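You operate a simulated robot arm through the tools that you are given. There is no shell and no other tool. Be economical: measure what you need, move in short steps, check, and stop when the job is done.

You are at the controls of a simulated robot arm. One attempt, no reset.

TASK
Wake the colour meter: data plug into the hub, black tile out, both switches on.
Fine: plug in before the hub switch; slide the head back before the tile goes to its stand. Set down upright: black tile.
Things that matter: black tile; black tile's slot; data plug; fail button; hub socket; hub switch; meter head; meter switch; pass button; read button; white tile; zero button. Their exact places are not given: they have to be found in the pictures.

Only the result counts: the job must be done as asked and must still hold three seconds after the hand-in. Knocking over, shifting, dropping, spilling or breaking anything else fails it.

THE ROBOT
A 7-joint arm with a two-finger parallel gripper on a trunk, on a base that drives. Base frame: it is fixed to the floor where the robot stands at the start and does not move with it; the origin is under the middle of the robot, x ahead of it, y to its left, z up; the surface under the hand at the start is at about z = 900. Lengths are in mm, angles in degrees, forces in N, time in s.
With the tool pointing down near the work surface it reaches from about 440 to 900 mm from the robot's upright axis, wherever it stands. Its first joint turns from -17.0 to 126.0 degrees. Places, roughly: black tile's slot [800, -500, 900]; fail button [600, -200, 1000]; hub socket [900, 100, 900]; hub switch [900, 200, 900]; meter head [700, -400, 1000]; meter switch [600, -400, 900]; pass button [600, -300, 1000]; read button [600, -600, 900]; zero button [600, -500, 900]. Payload 1.57 kg.
The TCP is the grasp point between the finger pads, 30 mm short of the fingertips. In the tool frame z runs along the fingers and y along their closing line. Largest opening 80 mm; finger width 17, thickness 12; the body of the gripper, 40 by 82 mm, starts 80 mm behind the TCP.
Orientation is that of the tool frame in the base frame, as a unit quaternion [x, y, z, w]. With the fingers straight down and closing along the base's y, the tool's x points along the base's -x, its y along +y and its z along -z.

THE INTERFACE
- The arm moves only by the tool nudge_tool. Its arguments are lists of equal length, an entry for each row: "dp": the shift along the tool's x, y, z in m, a list of three; "turn": the turn, a rotation vector about the tool's x, y, z in degrees, a list of three; "fingers": the gripper command, from -1 (fully open) to 1 (shut), values between in proportion. In form: {"dp": [[tx, ty, tz], ...], "turn": [[wx, wy, wz], ...], "fingers": [fingers, ...]}. A call has 1 to 10 rows; each row shifts and turns the commanded pose from where the row before left it, along the tool's axes as they then stand. Rows are played at 5 a second. More than 50 mm and 8.6 degrees between two rows, or a gripper value outside its range, and nothing of the call is played. Where a pose cannot be reached the arm comes as near as it can. A force on the tool above 50 N (or 10 N above the force at the start of the call, whichever is more), or a blocked arm, ends the call early, and 0.2 s more pass. Each finger travels about 45 mm/s and halts on what it meets, pressing with about 33 N; the grip force reading is that of the motor and also rises with nothing between the fingers. The clock runs only during rows and for 0.2 s after the last one: add rows that do not move to give the fingers time. The reply holds the time, the measured pose of the TCP, the force on the tool along the base axes, the opening and the grip force, in the units named above and with some noise, with the torque about the TCP (base axes, N m) and any sound that the robot's microphone picked up.
- Cameras (640 x 400 px; columns grow to the right, rows downward): "scene" is now at [13.1, -234.7, 1368.2]; the picture's right is [-0.05, -1.00, 0.00], its down [-0.38, 0.02, -0.92] and it looks along [0.92, -0.04, -0.38] (base axes); focal length 255 px, centre (320, 200). "wrist" rides on the gripper at [72, -7, -122] in the tool frame; the picture's right is [0.09, 1.00, 0.00], its down [-0.84, 0.08, -0.54] and it looks along [-0.54, 0.05, 0.84] (tool axes); focal length 238 px, centre (320, 200).
- camera(camera): a new picture of that camera. The clock stands still meanwhile.
- raise_lower(by): slides the trunk up (or, below 0, down) by that many mm; the arm and the scene camera ride with it, the base frame stays. It gives what a move gives, with no picture.
- steer(legs): drives the robot by 1 to 6 legs, each [ahead, left, turn to the left] in mm, mm and degrees, along the robot's own axes; the way and the turn of a leg run together, so that a leg with both is an arc; at most 1500 mm and 180 degrees a leg. The arm and the cameras ride along, it lands a little off, and it stops where it bumps. It gives what a move gives.
- aim_head(pan, tilt): turns the head with the scene camera to pan (to the left, within 109 degrees either way) and tilt (down, from -29 to 69), counted from straight ahead of the robot. It gives what a move gives.
- locate(camera, pixels): for up to 12 pixels [column, row] of the newest picture of that camera ("zoom" is the newest enlarged one), the place [x, y, z] in the base frame of the surface seen there, good to about 2 mm. The clock stands still meanwhile.
- zoom(camera, box): a new picture of the part [left, top, right, bottom] of that camera's present view, enlarged. The clock stands still meanwhile.
- job_done(): hands the job in; it is judged then, once.

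Keep the steps short. Do not move on a guess: measure, check each grasp and each placing, and mend mistakes. In all there are 80 turns and 68 pictures (those below and enlarged ones count). Leave the gripper open and the arm clear of the work at the hand-in unless told otherwise, and finish with a single line.

The tools are called after "Request:" as name(argument=value, ...) on one line, values as JSON. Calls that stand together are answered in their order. nudge_tool: Moves the arm, as the interface text tells. Its arguments: {"type":"object","properties":{"dp":{"type":"array"},"turn":{"type":"array"},"fingers":{"type":"array"}},"required":["dp","turn","fingers"]} The other tools are called the same way: raise_lower (by) slides the trunk up or down; steer (legs) drives the base; aim_head (pan, tilt) turns the head that bears the scene camera; camera (camera) takes a picture; locate (camera, pixels) gives the place of the surface under pixels of a picture; zoom (camera, box) takes an enlarged picture of a part of a camera's view; job_done () hands the job in.

At the start:

```text
time_s: 0.0
ee_pos: [492.8, -25.9, 1214.9]
tcp_rot: [0.0, 1.0, 0.001, 0.0]
ft_force: [0.0, 0.2, 0.2]
moment: [-0.01, 0.02, 0.01]
grip_width: 79.8
gripper_force: 0.1
trunk travel left (down, up): [-725.0, 65.0]
robot x, y, heading: [-0.3, -2.7, -0.3]
head pan, tilt: [-2.8, 22.6]
```

scene: 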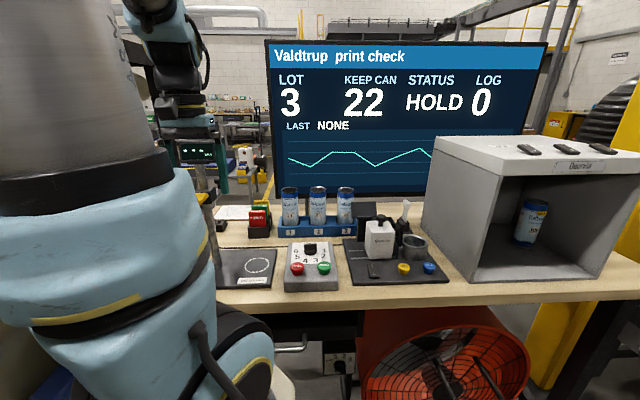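
wrist: 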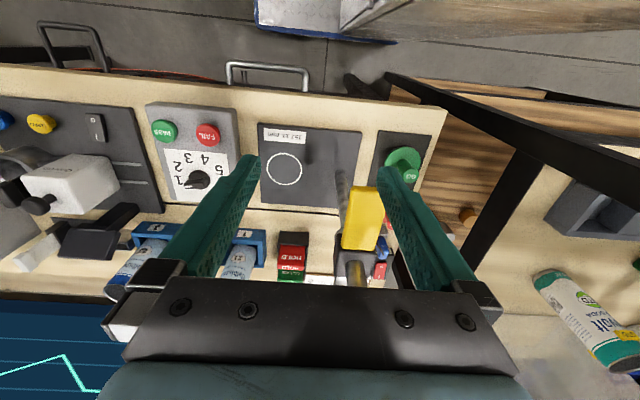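

The meter is on the right at about (395,255) in the scene picture. I'll zoom in on it and on the hub region.

Request:
zoom(camera="scene", box=[330, 190, 460, 290])

Request:
zoom(camera="wrist", box=[0, 80, 250, 290])

Request:
zoom(camera="wrist", box=[230, 100, 640, 380])

```text
4.00 times, centred on (395, 240) of scene
```

zoom: 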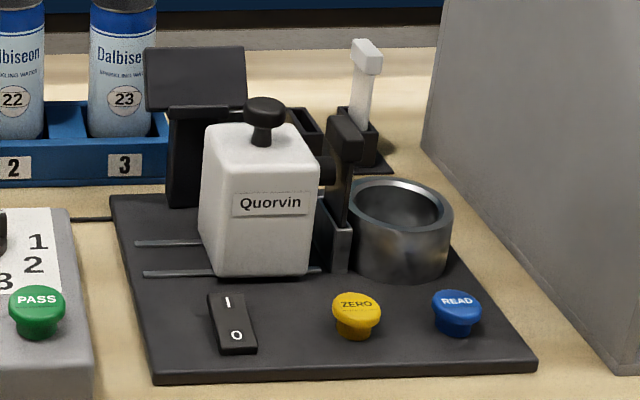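

```text
1.90 times, centred on (125, 185) of wrist
```

zoom: 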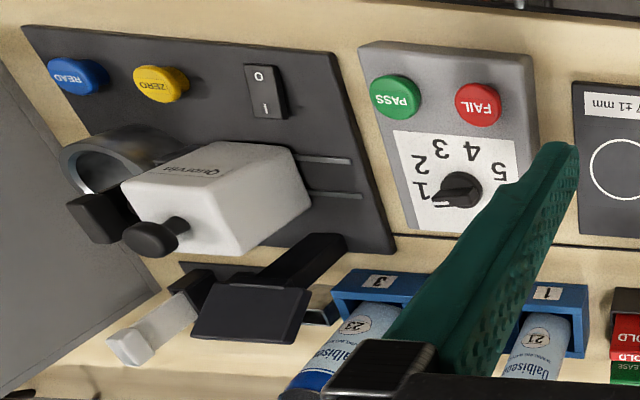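

```text
1.43 times, centred on (435, 240) of wrist
```

zoom: 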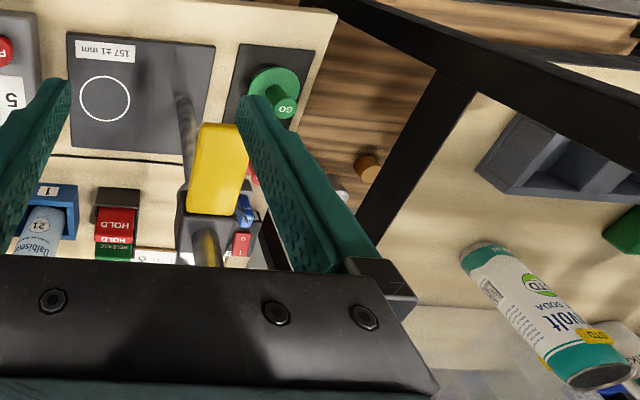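

I see the head on its rails, the black tile standing in a slot next to the head, and the white tile in the stand behind with a free slot beside it. Next I'll locate the key points.

Request:
locate(camera="scene", pixels=[[373, 264], [378, 273], [404, 267], [429, 267], [384, 211], [383, 240], [399, 220], [397, 252], [410, 238], [405, 203], [392, 215], [403, 232]])

Request:
locate(camera="wrist", pixels=[[362, 200], [362, 240], [355, 270], [382, 252], [384, 270], [383, 280], [340, 248], [404, 158], [465, 215], [600, 210], [200, 180], [90, 245]])

```text
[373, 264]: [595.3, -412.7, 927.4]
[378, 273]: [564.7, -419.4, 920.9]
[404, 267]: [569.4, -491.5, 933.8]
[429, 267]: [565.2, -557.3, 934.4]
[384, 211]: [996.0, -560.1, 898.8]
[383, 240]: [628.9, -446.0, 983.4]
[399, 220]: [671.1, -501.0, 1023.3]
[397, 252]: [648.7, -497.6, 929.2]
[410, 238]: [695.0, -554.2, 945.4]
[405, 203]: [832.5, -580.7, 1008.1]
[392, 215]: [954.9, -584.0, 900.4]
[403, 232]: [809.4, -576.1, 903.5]
```

```text
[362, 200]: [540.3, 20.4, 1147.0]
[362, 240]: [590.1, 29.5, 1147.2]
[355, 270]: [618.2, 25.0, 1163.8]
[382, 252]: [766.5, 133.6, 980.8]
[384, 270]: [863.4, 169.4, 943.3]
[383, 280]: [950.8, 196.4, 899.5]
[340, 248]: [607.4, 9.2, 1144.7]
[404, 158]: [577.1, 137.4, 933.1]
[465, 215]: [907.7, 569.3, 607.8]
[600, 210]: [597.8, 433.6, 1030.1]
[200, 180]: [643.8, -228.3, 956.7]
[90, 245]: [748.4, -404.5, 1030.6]
```

A yellow object is standing close below the gripper. I'll check the surroundings with the head panned before any move.

Request:
locate(camera="scene", pixels=[[437, 140], [470, 278], [525, 335], [400, 365], [400, 290], [560, 148], [350, 350], [250, 225], [390, 120], [470, 170], [600, 170], [590, 370]])

Request:
aim_head(pan=35, tilt=25)

Request:
camera(camera="scene")

```text
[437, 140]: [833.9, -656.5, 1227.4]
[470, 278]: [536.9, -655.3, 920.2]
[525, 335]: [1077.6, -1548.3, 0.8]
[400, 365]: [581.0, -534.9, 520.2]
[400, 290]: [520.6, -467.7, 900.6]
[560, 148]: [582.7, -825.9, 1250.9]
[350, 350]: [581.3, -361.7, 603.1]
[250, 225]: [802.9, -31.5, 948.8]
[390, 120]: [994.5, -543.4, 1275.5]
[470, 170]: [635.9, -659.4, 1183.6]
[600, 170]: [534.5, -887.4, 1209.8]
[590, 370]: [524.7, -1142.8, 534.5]
```

```text
time_s: 1.0
ee_pos: [491.8, -24.8, 1216.3]
tcp_rot: [0.001, 1.0, 0.0, 0.0]
ft_force: [-0.1, 0.0, -0.7]
moment: [0.04, 0.02, 0.04]
grip_width: 79.8
gripper_force: 0.0
trunk travel left (down, up): [-725.0, 65.0]
robot x, y, heading: [0.9, 3.3, -0.1]
head pan, tilt: [35.0, 25.0]
```

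```text
62 pictures are left
```

scene: 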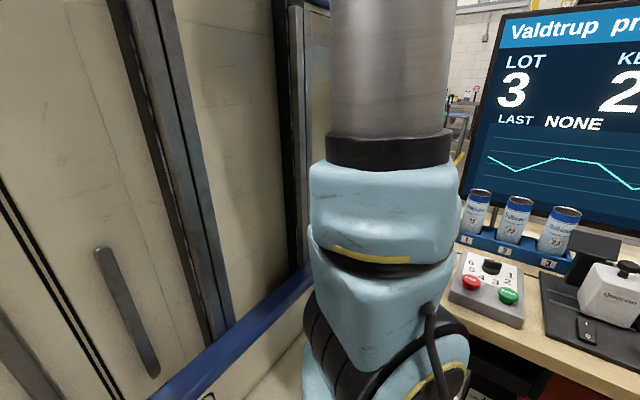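

The arm hides the hub from the head camera. I'll raise the trunk 60 mm for clearance and tilt the hand so the wrist camera looks further ahead.

Request:
raise_lower(by=60)

Request:
nudge_tool(dp=[[0, 0, 0], [0, 0, 0], [0, 0, 0]], turn=[[0, -8, 0], [0, -8, 0], [0, -6, 0]], fingers=[-1, -1, -1])

Request:
camera(camera="wrist")

```text
time_s: 2.0
ee_pos: [492.4, -24.1, 1273.6]
tcp_rot: [0.0, 1.0, 0.0, 0.0]
ft_force: [0.4, -0.3, 0.0]
moment: [0.0, 0.03, -0.01]
grip_width: 80.0
gripper_force: 0.1
trunk travel left (down, up): [-785.0, 5.0]
robot x, y, heading: [-0.6, 4.3, -0.1]
head pan, tilt: [35.0, 25.0]
```

```text
time_s: 2.8
ee_pos: [493.2, -24.4, 1276.1]
tcp_rot: [-0.001, 0.982, 0.0, 0.191]
ft_force: [0.9, 0.4, 0.2]
moment: [-0.04, 0.0, -0.02]
grip_width: 79.9
gripper_force: 0.0
trunk travel left (down, up): [-785.0, 5.0]
robot x, y, heading: [-0.8, -0.0, 0.1]
head pan, tilt: [35.0, 25.0]
```

```text
61 pictures are left
```

wrist: 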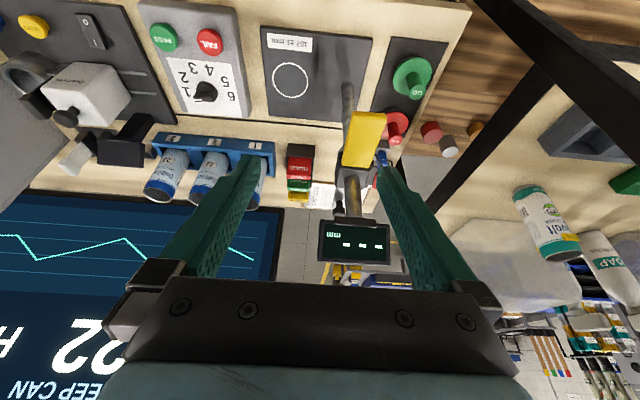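

Request:
zoom(camera="wrist", box=[260, 60, 480, 270])

Request:
locate(camera="wrist", pixels=[[362, 130], [352, 200], [355, 240], [383, 157], [397, 125], [345, 95], [340, 195], [412, 78], [432, 132], [300, 165], [321, 195], [370, 175]])

```text
1.90 times, centred on (370, 165) of wrist
```

zoom: 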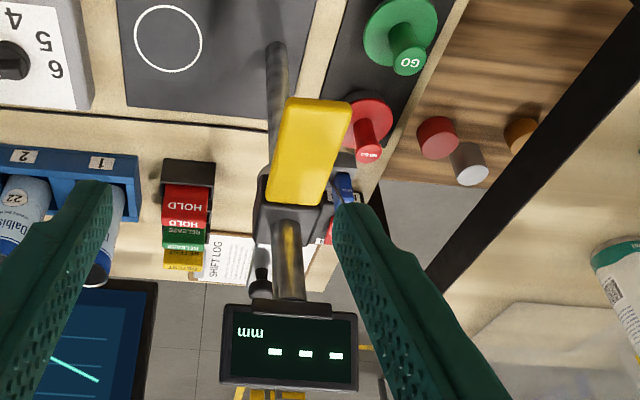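

```text
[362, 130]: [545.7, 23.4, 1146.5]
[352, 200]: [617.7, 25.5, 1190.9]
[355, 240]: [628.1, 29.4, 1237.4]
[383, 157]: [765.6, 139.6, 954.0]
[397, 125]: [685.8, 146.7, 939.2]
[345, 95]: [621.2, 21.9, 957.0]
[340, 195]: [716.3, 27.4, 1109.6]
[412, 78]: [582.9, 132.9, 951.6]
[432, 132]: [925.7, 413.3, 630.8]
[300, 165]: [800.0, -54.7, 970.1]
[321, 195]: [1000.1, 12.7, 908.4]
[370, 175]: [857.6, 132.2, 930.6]
```

The hub lies behind the right finger near (860,130,930), with a height gauge in front. I'll back the base away 150 mm for safety, then shift the hand left for a clear view.

Request:
steer(legs=[[-150, 0, 0]])

Request:
nudge_tool(dp=[[0, 0.045, 0], [0, 0.045, 0], [0, 0.045, 0], [0, 0.045, 0]], turn=[[0, 0, 0], [0, 0, 0], [0, 0, 0], [0, 0, 0]], fingers=[-1, -1, -1, -1])

Request:
camera(camera="wrist")

Request:
camera(camera="scene")

```text
time_s: 4.2
ee_pos: [345.7, -23.9, 1276.1]
tcp_rot: [0.0, 0.982, 0.0, 0.191]
ft_force: [0.1, 0.1, -0.1]
moment: [0.04, 0.02, -0.03]
grip_width: 79.9
gripper_force: 0.0
trunk travel left (down, up): [-785.0, 5.0]
robot x, y, heading: [-149.8, 3.1, 0.2]
head pan, tilt: [35.0, 25.0]
```

```text
time_s: 4.8
ee_pos: [349.0, 27.1, 1276.5]
tcp_rot: [-0.001, 0.982, -0.01, 0.19]
ft_force: [-16.9, -51.3, 10.2]
moment: [5.34, -0.54, 6.19]
grip_width: 79.9
gripper_force: 0.1
trunk travel left (down, up): [-785.0, 5.0]
robot x, y, heading: [-150.4, 1.6, 0.1]
head pan, tilt: [35.0, 25.0]
stopped in row 2: the force on the tool passed its limit at 120 N (the readings are from after the stop); the commanded pose is now the measured one
```

```text
59 pictures are left
```

wrist: 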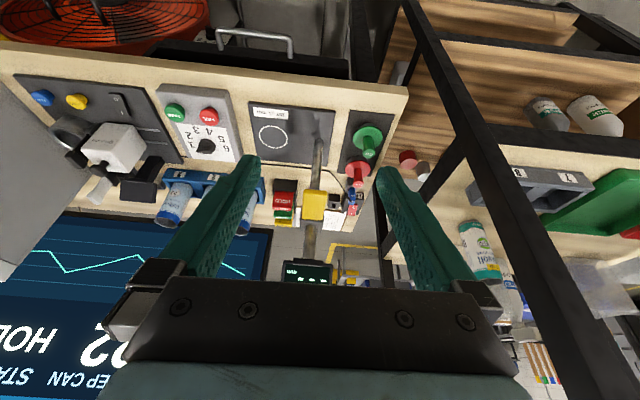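

```text
58 pictures are left
```

scene: 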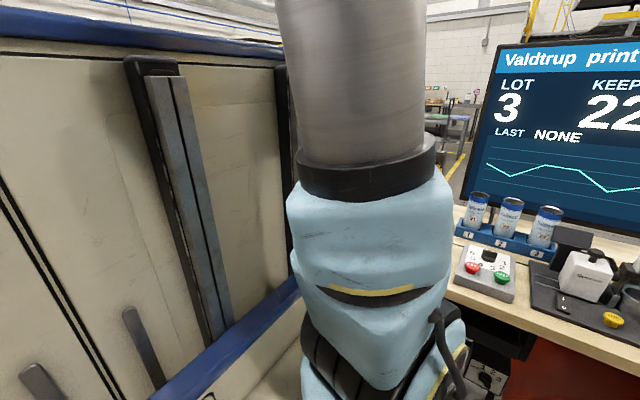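

The hand touched the shelf frame on the left, so I'll back off to the right. I'll also zoom in on the hub area.

Request:
nudge_tool(dp=[[0, -0.03, 0], [0, -0.03, 0], [0, 0, 0]], turn=[[0, 0, 0], [0, 0, 0], [0, 0, 0]], fingers=[-1, -1, -1])

Request:
zoom(camera="wrist", box=[270, 120, 430, 250])

Request:
locate(camera="wrist", pixels=[[440, 50], [470, 150], [540, 300], [420, 180], [590, 390]])

```text
time_s: 5.5
ee_pos: [347.9, -26.3, 1277.1]
tcp_rot: [-0.003, 0.982, -0.007, 0.19]
ft_force: [-0.8, -0.3, 0.6]
moment: [0.01, -0.01, -0.02]
grip_width: 80.2
gripper_force: 0.1
trunk travel left (down, up): [-785.0, 5.0]
robot x, y, heading: [-147.5, -4.4, -0.0]
head pan, tilt: [35.0, 25.0]
```

```text
3.08 times, centred on (350, 185) of wrist
```

zoom: 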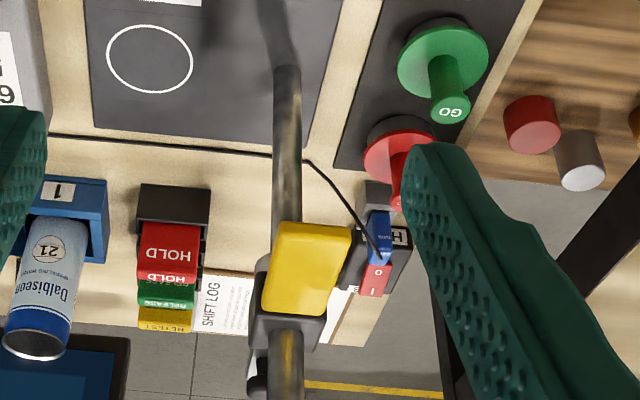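

```text
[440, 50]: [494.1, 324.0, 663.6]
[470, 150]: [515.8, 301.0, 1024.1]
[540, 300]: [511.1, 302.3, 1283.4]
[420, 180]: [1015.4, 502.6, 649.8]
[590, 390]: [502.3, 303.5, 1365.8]
```

Request:
locate(camera="scene", pixels=[[60, 250], [200, 200], [270, 310], [140, 330], [290, 100], [350, 80], [350, 150], [370, 250], [100, 30], [20, 380]])

Request:
locate(camera="zoom", pixels=[[378, 225], [376, 250], [376, 275], [372, 288], [378, 192], [398, 260], [400, 237], [345, 260], [300, 270], [285, 370], [375, 262], [345, 225]])

```text
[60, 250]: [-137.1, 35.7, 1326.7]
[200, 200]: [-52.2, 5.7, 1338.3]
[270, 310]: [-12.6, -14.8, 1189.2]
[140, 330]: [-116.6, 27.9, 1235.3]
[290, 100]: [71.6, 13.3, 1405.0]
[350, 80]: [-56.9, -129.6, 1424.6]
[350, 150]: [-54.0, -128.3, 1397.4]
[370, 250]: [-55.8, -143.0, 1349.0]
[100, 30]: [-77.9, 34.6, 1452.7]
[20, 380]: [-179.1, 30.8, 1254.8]
```

```text
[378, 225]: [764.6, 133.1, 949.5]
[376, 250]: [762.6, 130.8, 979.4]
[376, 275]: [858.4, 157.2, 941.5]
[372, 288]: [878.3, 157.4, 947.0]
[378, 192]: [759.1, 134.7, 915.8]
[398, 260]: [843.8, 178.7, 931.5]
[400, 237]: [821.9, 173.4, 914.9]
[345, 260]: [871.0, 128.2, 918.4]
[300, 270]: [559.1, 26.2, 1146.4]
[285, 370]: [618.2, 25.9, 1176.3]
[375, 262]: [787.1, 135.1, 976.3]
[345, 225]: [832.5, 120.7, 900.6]
```

The stop was the arm folding onto itself, and the scene wasn't touched. The blue plug stands at about (764,133,950), and the hub with its red switch is at about (870,150,940). I'll drive left so the arm comes in between the gauge and the shelf, then look again.

Request:
steer(legs=[[0, 220, 0], [80, 0, -8]])

Request:
camera(camera="wrist")

```text
time_s: 7.9
ee_pos: [420.5, 114.9, 1277.8]
tcp_rot: [0.069, 0.979, -0.022, 0.19]
ft_force: [-0.6, -0.4, 0.3]
moment: [-0.03, -0.01, 0.02]
grip_width: 80.0
gripper_force: 0.1
trunk travel left (down, up): [-785.0, 5.0]
robot x, y, heading: [-61.9, 217.6, -8.3]
head pan, tilt: [35.0, 25.0]
```

```text
56 pictures are left
```

wrist: 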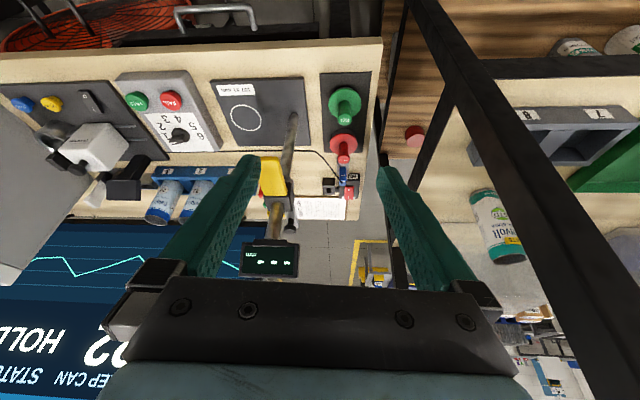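

Clear view now, so I'll zoom in on the hub around (340,180).

Request:
zoom(camera="wrist", box=[305, 145, 375, 215])

```text
5.71 times, centred on (340, 180) of wrist
```

zoom: 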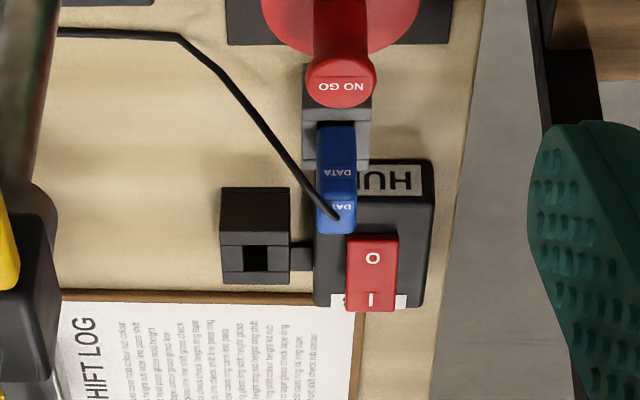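

Request:
locate(camera="zoom", pixels=[[255, 258], [230, 250], [282, 250], [255, 195], [340, 215], [337, 140], [337, 175], [372, 258], [370, 298], [312, 140], [362, 140], [370, 280]])

Request:
locate(camera="zoom", pixels=[[255, 240], [255, 278], [235, 235], [280, 235], [235, 278], [282, 278], [345, 98], [340, 80], [318, 215], [355, 215], [315, 120], [250, 220]])

```text
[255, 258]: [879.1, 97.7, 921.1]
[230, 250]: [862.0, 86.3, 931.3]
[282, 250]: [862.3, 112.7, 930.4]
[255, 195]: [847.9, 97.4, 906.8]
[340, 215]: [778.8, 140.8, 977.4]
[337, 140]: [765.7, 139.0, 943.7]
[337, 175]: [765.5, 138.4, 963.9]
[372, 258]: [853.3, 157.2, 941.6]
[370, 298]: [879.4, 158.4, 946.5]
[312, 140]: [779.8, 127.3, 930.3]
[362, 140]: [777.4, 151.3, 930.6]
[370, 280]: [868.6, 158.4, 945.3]
```

```text
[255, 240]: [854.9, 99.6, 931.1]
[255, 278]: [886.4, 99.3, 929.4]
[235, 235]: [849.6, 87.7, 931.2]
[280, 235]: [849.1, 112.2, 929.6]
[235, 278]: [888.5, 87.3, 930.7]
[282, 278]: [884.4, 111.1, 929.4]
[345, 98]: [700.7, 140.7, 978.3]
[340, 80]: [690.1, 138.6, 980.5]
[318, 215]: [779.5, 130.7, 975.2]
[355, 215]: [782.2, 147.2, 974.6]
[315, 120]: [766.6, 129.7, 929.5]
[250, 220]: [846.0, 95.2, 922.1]
```

The plug is at about (778,139), top at z 977. The socket block's top is at z 930, with the hole at about (868,98). I'll refine the plug's top outline, then drive forward-left so everything is in reach.

Request:
locate(camera="zoom", pixels=[[340, 203], [340, 209], [345, 225], [345, 231], [322, 225], [353, 225], [244, 247], [267, 247], [244, 270], [267, 270], [405, 230], [325, 260]])

Request:
steer(legs=[[130, 40, 0]])

Request:
camera(camera="wrist")

```text
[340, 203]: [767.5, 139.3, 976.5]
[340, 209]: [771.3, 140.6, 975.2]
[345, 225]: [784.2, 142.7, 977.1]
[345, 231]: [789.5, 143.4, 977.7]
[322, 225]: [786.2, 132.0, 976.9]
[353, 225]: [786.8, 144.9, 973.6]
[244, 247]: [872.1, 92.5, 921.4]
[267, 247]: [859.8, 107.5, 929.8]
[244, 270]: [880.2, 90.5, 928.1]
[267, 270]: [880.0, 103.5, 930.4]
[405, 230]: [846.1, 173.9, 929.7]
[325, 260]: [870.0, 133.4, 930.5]
```

```text
time_s: 9.2
ee_pos: [551.9, 138.3, 1278.5]
tcp_rot: [0.067, 0.979, -0.023, 0.19]
ft_force: [-0.6, -0.5, -0.2]
moment: [0.0, -0.02, -0.03]
grip_width: 80.0
gripper_force: 0.0
trunk travel left (down, up): [-785.0, 5.0]
robot x, y, heading: [68.5, 236.3, -8.2]
head pan, tilt: [35.0, 25.0]
```

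```text
54 pictures are left
```

wrist: 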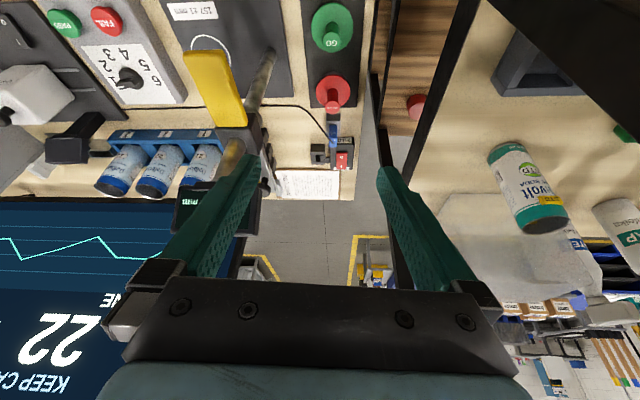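

Next I'll square the tool up to vertical, closing along base y, and check the gauge display's edge for clearance.

Request:
locate(camera="wrist", pixels=[[256, 228], [262, 195], [240, 262], [184, 200], [245, 150], [258, 215]])

Request:
nudge_tool(dp=[[0, 0, 0], [0, 0, 0], [0, 0, 0], [0, 0, 0], [0, 0, 0]], turn=[[0, 8, 0], [0, 8, 0], [0, 6.2, 0], [0, 0, -7.9], [0, 0, 0]], fingers=[-1, -1, -1, -1, -1])

```text
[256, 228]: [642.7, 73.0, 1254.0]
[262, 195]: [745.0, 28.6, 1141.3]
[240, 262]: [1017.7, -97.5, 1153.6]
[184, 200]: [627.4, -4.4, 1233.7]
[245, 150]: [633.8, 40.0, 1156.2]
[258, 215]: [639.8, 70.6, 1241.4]
```

```text
time_s: 10.4
ee_pos: [552.7, 140.0, 1278.2]
tcp_rot: [0.001, 1.0, -0.008, -0.003]
ft_force: [0.4, 0.0, 0.0]
moment: [-0.01, 0.01, -0.02]
grip_width: 80.0
gripper_force: 0.1
trunk travel left (down, up): [-785.0, 5.0]
robot x, y, heading: [64.5, 235.6, -8.1]
head pan, tilt: [35.0, 25.0]
```

Display edge is at y=73, top z about 1260. I'll shift slightly left and go forward along y≈150 to above the plug.

Request:
nudge_tool(dp=[[0, 0.012, 0], [-0.045, 0, 0], [-0.045, 0, 0], [-0.045, 0, 0], [-0.045, 0, 0], [-0.045, 0, 0], [0, -0.013, 0], [0, 0, 0]], turn=[[-0.9, -0.3, 0], [0, 0, 0], [0, 0, 0], [0, 0, 0], [0, 0, 0], [0, 0, 0], [0, 0, 0], [0, 0, 0]], fingers=[-1, -1, -1, -1, -1, -1, -1, -1])

Request:
camera(camera="wrist")

```text
time_s: 12.2
ee_pos: [778.2, 138.6, 1277.4]
tcp_rot: [0.001, 1.0, -0.001, 0.0]
ft_force: [-0.8, -0.6, 0.1]
moment: [-0.04, 0.03, 0.02]
grip_width: 80.1
gripper_force: 0.0
trunk travel left (down, up): [-785.0, 5.0]
robot x, y, heading: [64.4, 234.8, -8.2]
head pan, tilt: [35.0, 25.0]
```

```text
53 pictures are left
```

wrist: 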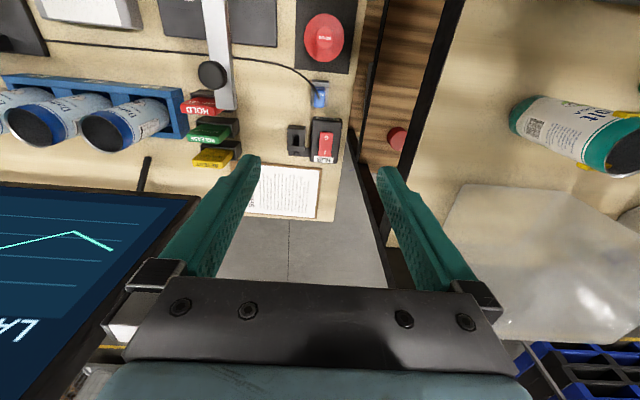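

Above the plug. I'll descend 200 mm and re-measure.

Request:
nudge_tool(dp=[[0, 0, 0.04], [0, 0, 0.04], [0, 0, 0.04], [0, 0, 0.04], [0, 0, 0.04], [0, 0, 0]], turn=[[0, 0, 0], [0, 0, 0], [0, 0, 0], [0, 0, 0], [0, 0, 0], [0, 0, 0]], fingers=[-1, -1, -1, -1, -1, -1])

Request:
camera(camera="wrist")

```text
time_s: 13.6
ee_pos: [779.0, 137.7, 1078.0]
tcp_rot: [0.002, 1.0, -0.001, 0.0]
ft_force: [-0.9, 0.4, -0.4]
moment: [-0.04, 0.01, 0.01]
grip_width: 79.9
gripper_force: 0.2
trunk travel left (down, up): [-785.0, 5.0]
robot x, y, heading: [64.4, 234.4, -7.8]
head pan, tilt: [35.0, 25.0]
```

```text
52 pictures are left
```

wrist: 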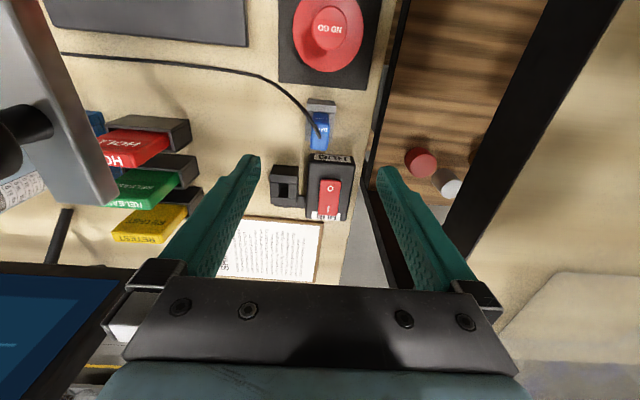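

Request:
zoom(camera="wrist", box=[250, 85, 370, 225])

Request:
locate(camera="wrist", pixels=[[311, 146], [327, 146], [319, 149], [319, 128], [310, 104], [334, 104], [287, 192], [275, 172], [294, 172], [328, 187], [328, 212], [105, 180]])

```text
2.86 times, centred on (310, 155) of wrist
```

zoom: 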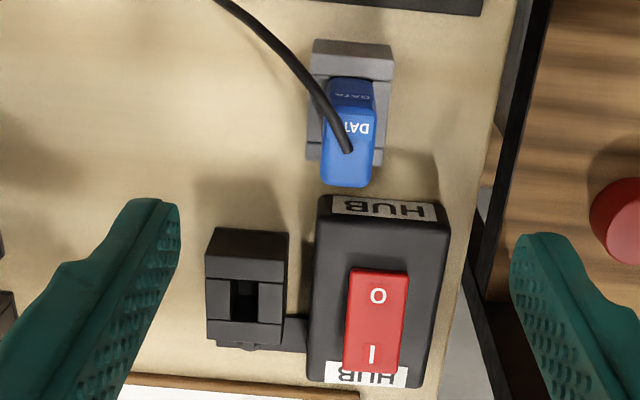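

```text
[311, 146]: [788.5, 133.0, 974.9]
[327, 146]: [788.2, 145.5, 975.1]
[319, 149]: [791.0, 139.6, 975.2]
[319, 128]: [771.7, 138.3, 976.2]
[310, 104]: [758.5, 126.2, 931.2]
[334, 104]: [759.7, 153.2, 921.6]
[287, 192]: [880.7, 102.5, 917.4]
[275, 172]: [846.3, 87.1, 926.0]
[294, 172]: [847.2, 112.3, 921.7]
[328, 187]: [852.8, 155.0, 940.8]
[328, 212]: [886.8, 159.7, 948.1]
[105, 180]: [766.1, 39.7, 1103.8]
```

Request:
locate(camera="zoom", pixels=[[245, 284], [245, 318], [224, 300], [268, 300], [209, 300], [284, 300], [245, 338], [245, 270], [326, 60], [388, 60], [318, 150], [378, 150]])

Request:
locate(camera="wrist", pixels=[[60, 60], [110, 195], [30, 125], [95, 100], [70, 30], [45, 120]])

```text
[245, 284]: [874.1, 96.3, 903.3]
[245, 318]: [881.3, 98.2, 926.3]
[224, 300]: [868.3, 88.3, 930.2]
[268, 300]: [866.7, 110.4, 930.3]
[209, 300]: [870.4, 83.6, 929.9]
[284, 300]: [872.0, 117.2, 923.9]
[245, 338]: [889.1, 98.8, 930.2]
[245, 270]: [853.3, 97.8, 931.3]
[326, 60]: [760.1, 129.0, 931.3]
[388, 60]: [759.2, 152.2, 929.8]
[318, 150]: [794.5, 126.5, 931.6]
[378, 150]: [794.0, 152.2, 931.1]
```

```text
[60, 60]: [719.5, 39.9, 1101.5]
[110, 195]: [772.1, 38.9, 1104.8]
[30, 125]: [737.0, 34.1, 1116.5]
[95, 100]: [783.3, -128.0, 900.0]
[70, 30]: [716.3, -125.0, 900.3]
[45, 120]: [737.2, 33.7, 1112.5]
```

Plug centre is (779,139.2), socket hole centre about (869.5,99). I'll descend to TCP z≈967, with the fingertips just above the holder, and then grip.

Request:
nudge_tool(dp=[[0, 0.0013, 0.04], [0, 0, 0.04], [0, 0, 0.03], [0, 0, 0]], turn=[[0, 0, 0], [0, 0, 0], [0, 0, 0], [0, 0, 0]], fingers=[-1, -1, -1, -1])

Request:
camera(camera="wrist")

```text
time_s: 14.6
ee_pos: [777.6, 138.0, 969.7]
tcp_rot: [0.001, 1.0, 0.0, 0.0]
ft_force: [0.9, -0.1, -0.1]
moment: [-0.04, -0.01, -0.01]
grip_width: 80.3
gripper_force: 0.1
trunk travel left (down, up): [-785.0, 5.0]
robot x, y, heading: [65.6, 230.8, -8.1]
head pan, tilt: [35.0, 25.0]
```

```text
50 pictures are left
```

wrist: 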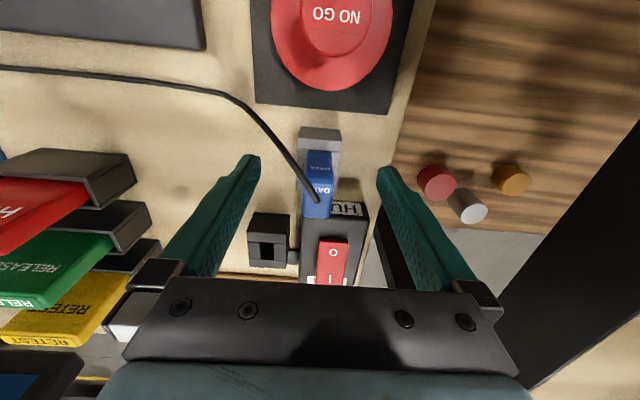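

Aligned, with the plug between the fingers. Closing slowly.

Request:
nudge_tool(dp=[[-0.001, 0.001, 0.002], [0, 0, 0], [0, 0, 0], [0, 0, 0], [0, 0, 0], [0, 0, 0], [0, 0, 0], [0, 0, 0]], turn=[[0, 0, 0], [0, 0, 0], [0, 0, 0], [0, 0, 0], [0, 0, 0], [0, 0, 0], [0, 0, 0], [0, 0, 0]], fingers=[-0.5, 0, 0.2, 0.4, 0.6, 0.8, 1, 1])

```text
time_s: 16.4
ee_pos: [777.3, 140.6, 965.7]
tcp_rot: [0.002, 1.0, -0.001, 0.001]
ft_force: [0.9, -0.3, -0.7]
moment: [-0.01, 0.03, -0.02]
grip_width: 16.9
gripper_force: 31.9
trunk travel left (down, up): [-785.0, 5.0]
robot x, y, heading: [66.4, 235.9, -8.2]
head pan, tilt: [35.0, 25.0]
```

Gripped at 16.9 mm. Lifting straight up 50 mm.

Request:
nudge_tool(dp=[[0, 0, -0.01], [0, 0, -0.02], [0, 0, -0.02], [0, 0, 0]], turn=[[0, 0, 0], [0, 0, 0], [0, 0, 0], [0, 0, 0]], fingers=[1, 1, 1, 1])

Request:
nudge_tool(dp=[[-0.03, -0.013, 0], [-0.03, -0.013, 0], [-0.0305, -0.014, 0], [0, 0, 0]], turn=[[0, 0, 0], [0, 0, 0], [0, 0, 0], [0, 0, 0]], fingers=[1, 1, 1, 1])

Request:
camera(camera="wrist")

```text
time_s: 17.4
ee_pos: [777.7, 139.1, 1016.2]
tcp_rot: [0.001, 1.0, 0.0, 0.0]
ft_force: [-0.3, 0.8, -0.3]
moment: [0.01, 0.02, -0.03]
grip_width: 16.7
gripper_force: 32.2
trunk travel left (down, up): [-785.0, 5.0]
robot x, y, heading: [67.7, 234.8, -8.3]
head pan, tilt: [35.0, 25.0]
```

```text
time_s: 18.4
ee_pos: [868.3, 97.1, 1016.0]
tcp_rot: [0.002, 1.0, 0.0, -0.001]
ft_force: [-0.6, 0.3, -0.3]
moment: [-0.02, 0.04, 0.0]
grip_width: 17.0
gripper_force: 31.7
trunk travel left (down, up): [-785.0, 5.0]
robot x, y, heading: [65.1, 235.0, -8.2]
head pan, tilt: [35.0, 25.0]
```

```text
49 pictures are left
```

wrist: 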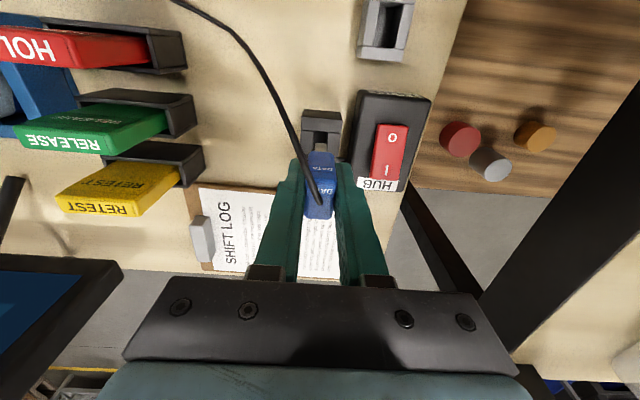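

Request:
zoom(camera="wrist", box=[270, 95, 380, 225])

Request:
locate(camera="wrist", pixels=[[303, 125], [340, 125], [322, 115], [322, 125], [315, 160], [330, 160], [320, 212], [371, 30], [388, 45], [366, 50], [401, 55], [322, 146]])

```text
3.08 times, centred on (325, 160) of wrist
```

zoom: 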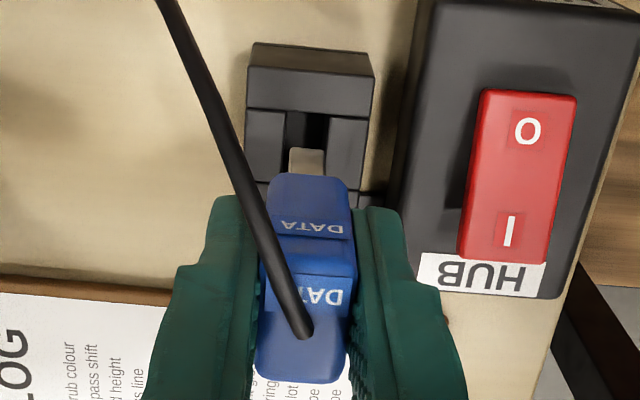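

```text
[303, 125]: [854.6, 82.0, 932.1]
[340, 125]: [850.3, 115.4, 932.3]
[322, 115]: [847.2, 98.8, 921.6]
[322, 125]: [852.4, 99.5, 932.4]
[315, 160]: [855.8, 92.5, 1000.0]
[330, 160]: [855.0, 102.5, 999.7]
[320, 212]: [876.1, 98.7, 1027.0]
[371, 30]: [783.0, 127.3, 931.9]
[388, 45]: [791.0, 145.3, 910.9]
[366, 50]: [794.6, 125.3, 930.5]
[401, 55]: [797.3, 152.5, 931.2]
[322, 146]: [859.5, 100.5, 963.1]
```

The tongue is aligned laterally. To check x, I'll compare the empty holder's hole with the socket hole.

Request:
zoom(camera="wrist", box=[350, 0, 430, 65])

Request:
locate(camera="wrist", pixels=[[322, 128], [322, 131], [310, 131], [334, 131], [310, 145], [334, 145], [322, 143], [310, 155], [340, 155]])

```text
6.15 times, centred on (390, 32) of wrist
```

zoom: 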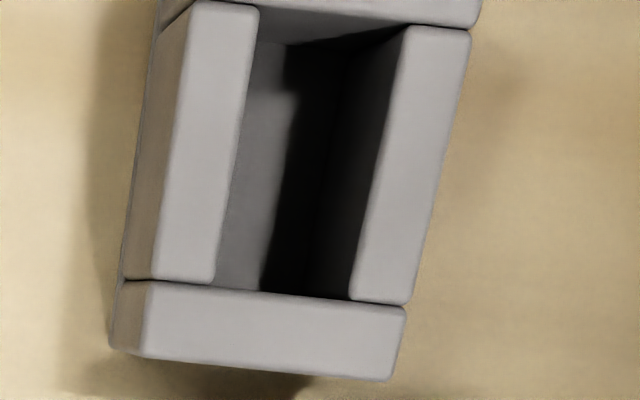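

```text
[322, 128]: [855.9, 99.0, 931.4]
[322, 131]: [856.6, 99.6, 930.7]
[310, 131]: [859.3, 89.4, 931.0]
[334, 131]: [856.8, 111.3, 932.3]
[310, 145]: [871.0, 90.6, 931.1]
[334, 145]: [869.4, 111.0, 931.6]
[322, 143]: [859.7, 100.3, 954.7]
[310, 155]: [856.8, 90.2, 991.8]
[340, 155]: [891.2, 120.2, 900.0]
```

The holder is loose-fitting, the socket's centre is x≈869 and the plug's is about 868. I'll shift 1 mm in +x and lower gently in stages.

Request:
nudge_tool(dp=[[-0.001, 0.0003, 0.01], [0, 0, 0.01], [0, 0, 0.006], [0, 0, 0.004], [0, 0, 0.004], [0, 0, 0]], turn=[[0, 0, 0], [0, 0, 0], [0, 0, 0], [0, 0, 0], [0, 0, 0], [0, 0, 0]], fingers=[1, 1, 1, 1, 1, 1])

Request:
zoom(camera="wrist", box=[270, 95, 380, 225])

```text
time_s: 19.8
ee_pos: [868.6, 98.8, 981.1]
tcp_rot: [0.002, 1.0, -0.001, 0.001]
ft_force: [-0.2, -1.4, -0.4]
moment: [-0.06, -0.03, 0.01]
grip_width: 17.0
gripper_force: 31.9
trunk travel left (down, up): [-785.0, 5.0]
robot x, y, heading: [65.2, 235.5, -7.9]
head pan, tilt: [35.0, 25.0]
```

```text
3.08 times, centred on (325, 160) of wrist
```

zoom: 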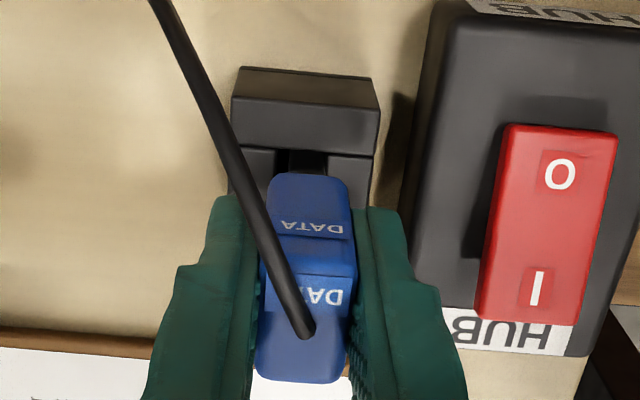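

No resistance and the tongue is in the hole. Continuing down until it seats.

Request:
nudge_tool(dp=[[0, 0, 0.005], [0, 0, 0.004], [0, 0, 0.003], [0, 0, 0.003], [0, 0, 0.002], [0, 0, 0]], turn=[[0, 0, 0], [0, 0, 0], [0, 0, 0], [0, 0, 0], [0, 0, 0], [0, 0, 0]], fingers=[1, 1, 1, 1, 1, 1])

Request:
zoom(camera="wrist", box=[270, 95, 380, 225])

```text
time_s: 21.2
ee_pos: [869.5, 99.3, 965.3]
tcp_rot: [0.002, 1.0, -0.001, 0.0]
ft_force: [-3.6, -1.3, 12.5]
moment: [-0.03, 0.15, 0.03]
grip_width: 17.0
gripper_force: 32.3
trunk travel left (down, up): [-785.0, 5.0]
robot x, y, heading: [66.0, 238.6, -8.2]
head pan, tilt: [35.0, 25.0]
```

```text
3.08 times, centred on (325, 160) of wrist
```

zoom: 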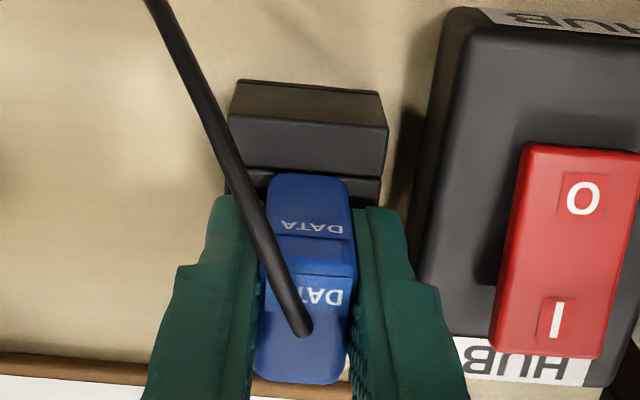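

12.5 N upward means contact. I'll press a little more to confirm it's seated.

Request:
nudge_tool(dp=[[0, 0, 0.001], [0, 0, 0.0015], [0, 0, 0]], turn=[[0, 0, 0], [0, 0, 0], [0, 0, 0]], fingers=[1, 1, 1])

Request:
locate(camera="wrist", pixels=[[318, 215], [322, 160]])

```text
time_s: 22.0
ee_pos: [870.8, 98.9, 963.4]
tcp_rot: [0.002, 1.0, -0.001, 0.002]
ft_force: [0.5, -0.5, 26.5]
moment: [-0.03, -0.12, 0.02]
grip_width: 17.2
gripper_force: 31.5
trunk travel left (down, up): [-785.0, 5.0]
robot x, y, heading: [66.8, 235.9, -8.1]
head pan, tilt: [35.0, 25.0]
```

```text
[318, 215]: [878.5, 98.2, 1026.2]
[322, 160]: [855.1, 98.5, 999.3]
```

Seated firmly (26 N, no further travel). I'll open partially, rise, and check.

Request:
nudge_tool(dp=[[0, 0, -0.002], [0, 0, 0], [0, 0, -0.02], [0, 0, -0.03], [0, 0, -0.03], [0, 0, -0.03], [0, 0, 0]], turn=[[0, 0, 0], [0, 0, 0], [0, 0, 0], [0, 0, 0], [0, 0, 0], [0, 0, 0], [0, 0, 0]], fingers=[0.3, 0.3, 0.3, 0.3, 0.3, 0.3, 0.3])

Request:
camera(camera="wrist")

```text
time_s: 23.6
ee_pos: [869.7, 98.2, 1072.0]
tcp_rot: [0.002, 1.0, 0.0, -0.001]
ft_force: [-0.5, 0.4, 0.2]
moment: [0.01, -0.02, 0.01]
grip_width: 28.0
gripper_force: 0.1
trunk travel left (down, up): [-785.0, 5.0]
robot x, y, heading: [63.9, 235.6, -8.1]
head pan, tilt: [35.0, 25.0]
```

```text
44 pictures are left
```

wrist: 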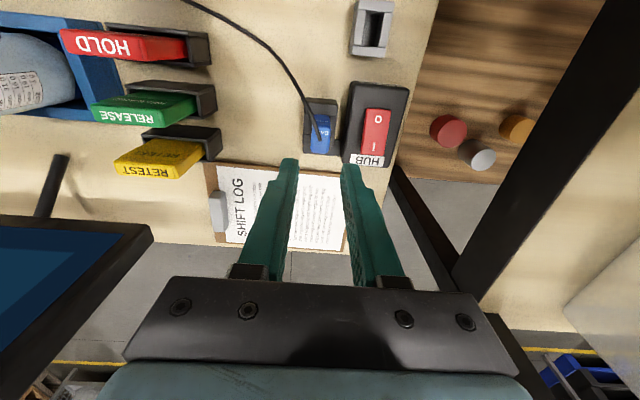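

Request:
locate(camera="wrist", pixels=[[320, 150], [321, 130], [376, 112], [376, 120], [376, 130], [375, 140], [374, 150], [366, 142], [385, 142], [350, 110], [365, 158]])

Request:
zoom(camera="wrist", box=[290, 70, 430, 180])

```text
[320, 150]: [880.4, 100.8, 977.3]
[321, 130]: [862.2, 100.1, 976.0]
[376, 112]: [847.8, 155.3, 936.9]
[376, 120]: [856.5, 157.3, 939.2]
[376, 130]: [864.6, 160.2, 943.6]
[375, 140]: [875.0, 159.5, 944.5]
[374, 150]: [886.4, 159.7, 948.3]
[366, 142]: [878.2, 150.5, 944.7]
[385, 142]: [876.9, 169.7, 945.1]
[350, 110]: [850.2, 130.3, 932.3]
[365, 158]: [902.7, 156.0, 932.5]
```

```text
3.64 times, centred on (360, 125) of wrist
```

zoom: 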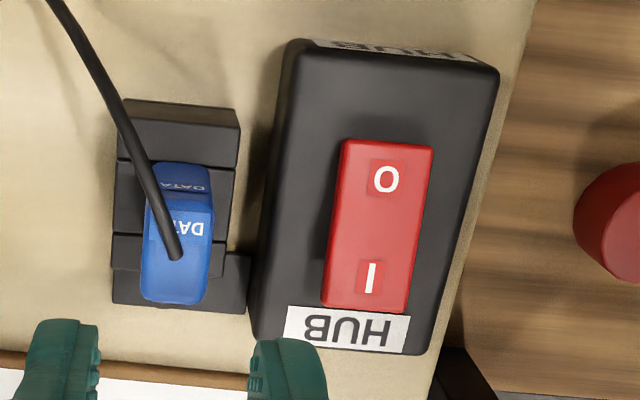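

The plug's top is at z 977, so it is fully seated. The hub rocker's I end (x≈882, y≈160, z 948) is raised, meaning off. I'll close the fingers, go above the I end and press.

Request:
nudge_tool(dp=[[0, 0, 0], [-0.0125, 0.031, 0], [0, 0.0305, 0], [0, 0, 0.04], [0, 0, 0.04], [0, 0, 0]], turn=[[0, 0, 0], [0, 0, 0], [0, 0, 0], [0, 0, 0], [0, 0, 0], [0, 0, 0]], fingers=[1, 1, 1, 1, 1, 1])

Request:
nudge_tool(dp=[[0, 0, 0.008], [0, 0, 0.004], [0, 0, 0.004], [0, 0, 0.003], [0, 0, 0.003], [0, 0, 0.002], [0, 0, 0]], turn=[[0, 0, 0], [0, 0, 0], [0, 0, 0], [0, 0, 0], [0, 0, 0], [0, 0, 0], [0, 0, 0]], fingers=[1, 1, 1, 1, 1, 1, 1])

```text
time_s: 25.0
ee_pos: [882.3, 160.8, 993.3]
tcp_rot: [0.002, 1.0, -0.001, 0.0]
ft_force: [0.4, 0.4, -0.3]
moment: [0.0, -0.03, 0.01]
grip_width: 0.2
gripper_force: 20.9
trunk travel left (down, up): [-785.0, 5.0]
robot x, y, heading: [64.8, 235.9, -8.3]
head pan, tilt: [35.0, 25.0]
```

```text
time_s: 26.6
ee_pos: [881.6, 160.4, 972.4]
tcp_rot: [0.002, 1.0, -0.002, 0.002]
ft_force: [2.3, -1.8, 21.6]
moment: [-0.02, 0.13, 0.18]
grip_width: 0.0
gripper_force: 21.4
trunk travel left (down, up): [-785.0, 5.0]
robot x, y, heading: [71.5, 234.0, -8.2]
head pan, tilt: [35.0, 25.0]
heard: click
```

A click was heard. I'll rise and look.

Request:
nudge_tool(dp=[[0, 0, -0.03], [0, 0, -0.04], [0, 0, -0.04], [0, 0, 0]], turn=[[0, 0, 0], [0, 0, 0], [0, 0, 0], [0, 0, 0]], fingers=[1, 1, 1, 1])

Request:
zoom(camera="wrist", box=[230, 70, 370, 180])

```text
time_s: 27.6
ee_pos: [881.7, 159.6, 1078.4]
tcp_rot: [0.001, 1.0, 0.0, -0.002]
ft_force: [-0.3, 0.0, 0.3]
moment: [-0.03, 0.0, -0.01]
grip_width: 0.2
gripper_force: 21.7
trunk travel left (down, up): [-785.0, 5.0]
robot x, y, heading: [65.2, 234.8, -8.0]
head pan, tilt: [35.0, 25.0]
```

```text
3.64 times, centred on (300, 125) of wrist
```

zoom: 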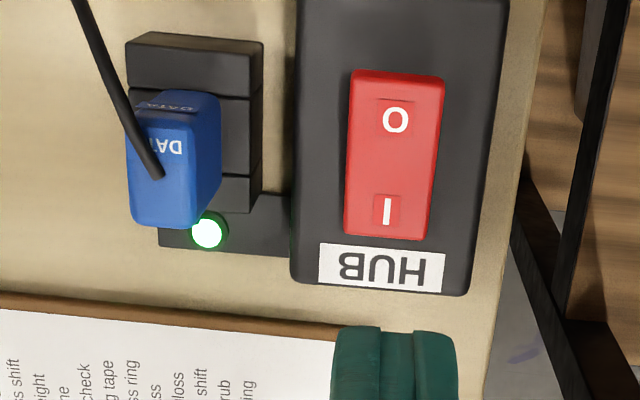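

The green LED is on and the hub is done. I'll retreat up and back the way I came in.

Request:
nudge_tool(dp=[[0, 0, -0.05], [0, 0, -0.05], [0, 0, -0.05], [0, -0.01, -0.05], [0.048, 0, 0], [0.048, 0, 0], [0.048, 0, 0], [0.048, 0, 0], [0.048, 0, 0], [0.048, 0, 0]], turn=[[0, 0, 0], [0, 0, 0], [0, 0, 0], [0, 0, 0], [0, 0, 0], [0, 0, 0], [0, 0, 0], [0, 0, 0], [0, 0, 0], [0, 0, 0]], fingers=[1, 1, 1, 1, 1, 1, 1, 1, 1, 1])

Request:
steer(legs=[[-200, 0, 0], [0, 0, 8]])

```text
refused: row 4 steps farther than a row can; nothing moved
```

```text
time_s: 29.8
ee_pos: [688.2, 298.8, 1078.8]
tcp_rot: [-0.067, 0.998, -0.001, 0.0]
ft_force: [-1.1, -0.5, 0.6]
moment: [0.03, -0.02, 0.0]
grip_width: 0.0
gripper_force: 21.1
trunk travel left (down, up): [-785.0, 5.0]
robot x, y, heading: [-130.7, 263.7, -0.8]
head pan, tilt: [35.0, 25.0]
```

My mistake: the arm retreat was refused because one row was too long, but the drive still ran. The readings show no force or bump. I'll look before doing anything else.

Request:
camera(camera="wrist")

Request:
camera(camera="scene")

```text
41 pictures are left
```

wrist: 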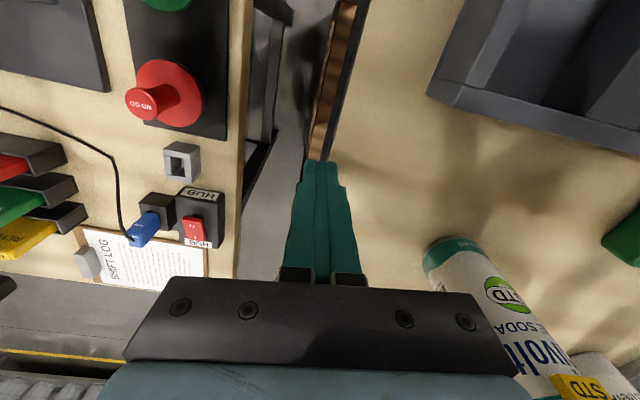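

```text
40 pictures are left
```

scene: 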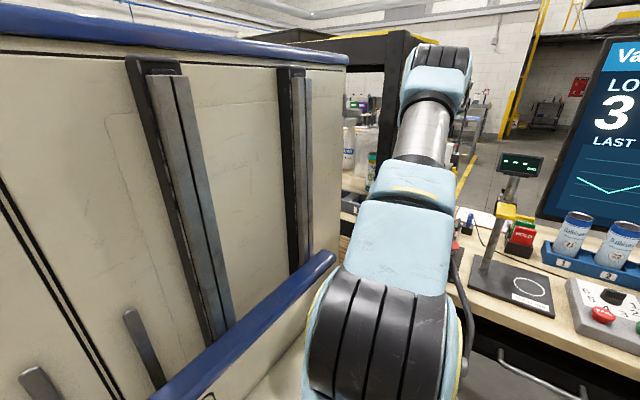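

Request:
locate(camera="scene", pixels=[[388, 120], [392, 60], [382, 170], [435, 75], [425, 130], [420, 190], [400, 250], [515, 165], [345, 150], [370, 160], [340, 30], [330, 260]])

Request:
zoom(camera="scene", box=[320, 20, 560, 260])

```text
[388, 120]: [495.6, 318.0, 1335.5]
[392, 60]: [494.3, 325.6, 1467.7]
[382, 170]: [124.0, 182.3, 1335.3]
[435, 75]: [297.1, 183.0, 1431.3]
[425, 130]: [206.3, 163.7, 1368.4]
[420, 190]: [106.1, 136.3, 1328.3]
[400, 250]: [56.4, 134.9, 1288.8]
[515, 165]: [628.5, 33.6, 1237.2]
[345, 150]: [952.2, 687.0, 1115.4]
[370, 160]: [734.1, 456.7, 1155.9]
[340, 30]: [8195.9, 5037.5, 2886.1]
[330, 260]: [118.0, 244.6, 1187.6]
```

```text
1.67 times, centred on (440, 140) of scene
```

zoom: 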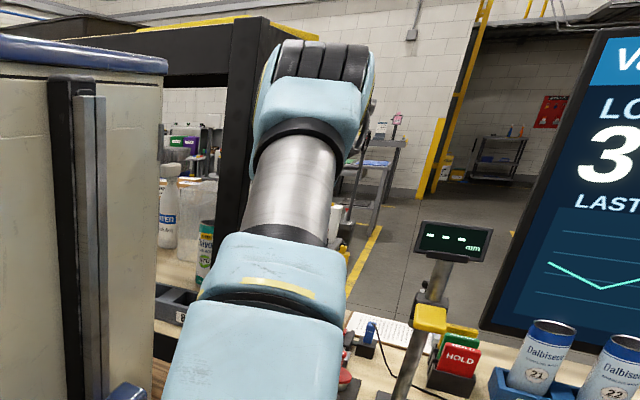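

Nothing shifted: the frame is still at x≈495, the gauge at (628,34) and the plug in place. The forearm is close to the shelf post, so I'll slide the base right 90 mm, then raise and retract the arm.

Request:
steer(legs=[[0, -90, 0]])

Request:
nudge_tool(dp=[[0, 0, -0.048], [0, 0, -0.048], [0, 0, -0.048], [0, 0, -0.048], [0.045, 0, 0], [0.045, 0, 0], [0.045, 0, 0], [0.045, 0, 0], [0.045, 0, 0], [0, 0, 0]], turn=[[0, 0, 0], [0, 0, 0], [0, 0, 0], [0, 0, 0], [0, 0, 0], [0, 0, 0], [0, 0, 0], [0, 0, 0], [0, 0, 0], [0, 0, 0]], fingers=[1, 1, 1, 1, 1, 1, 1, 1, 1, 1])

```text
time_s: 30.9
ee_pos: [687.1, 208.6, 1079.4]
tcp_rot: [-0.067, 0.998, 0.0, 0.0]
ft_force: [0.4, -0.2, -0.9]
moment: [0.0, 0.0, -0.01]
grip_width: 0.0
gripper_force: 21.3
trunk travel left (down, up): [-785.0, 5.0]
robot x, y, heading: [-135.3, 170.4, -0.5]
head pan, tilt: [35.0, 25.0]
```

```text
time_s: 33.1
ee_pos: [464.3, 178.5, 1271.9]
tcp_rot: [-0.066, 0.998, 0.0, 0.0]
ft_force: [0.0, 0.7, 0.6]
moment: [0.01, 0.01, 0.01]
grip_width: 0.0
gripper_force: 21.6
trunk travel left (down, up): [-785.0, 5.0]
robot x, y, heading: [-128.3, 170.9, -0.2]
head pan, tilt: [35.0, 25.0]
```

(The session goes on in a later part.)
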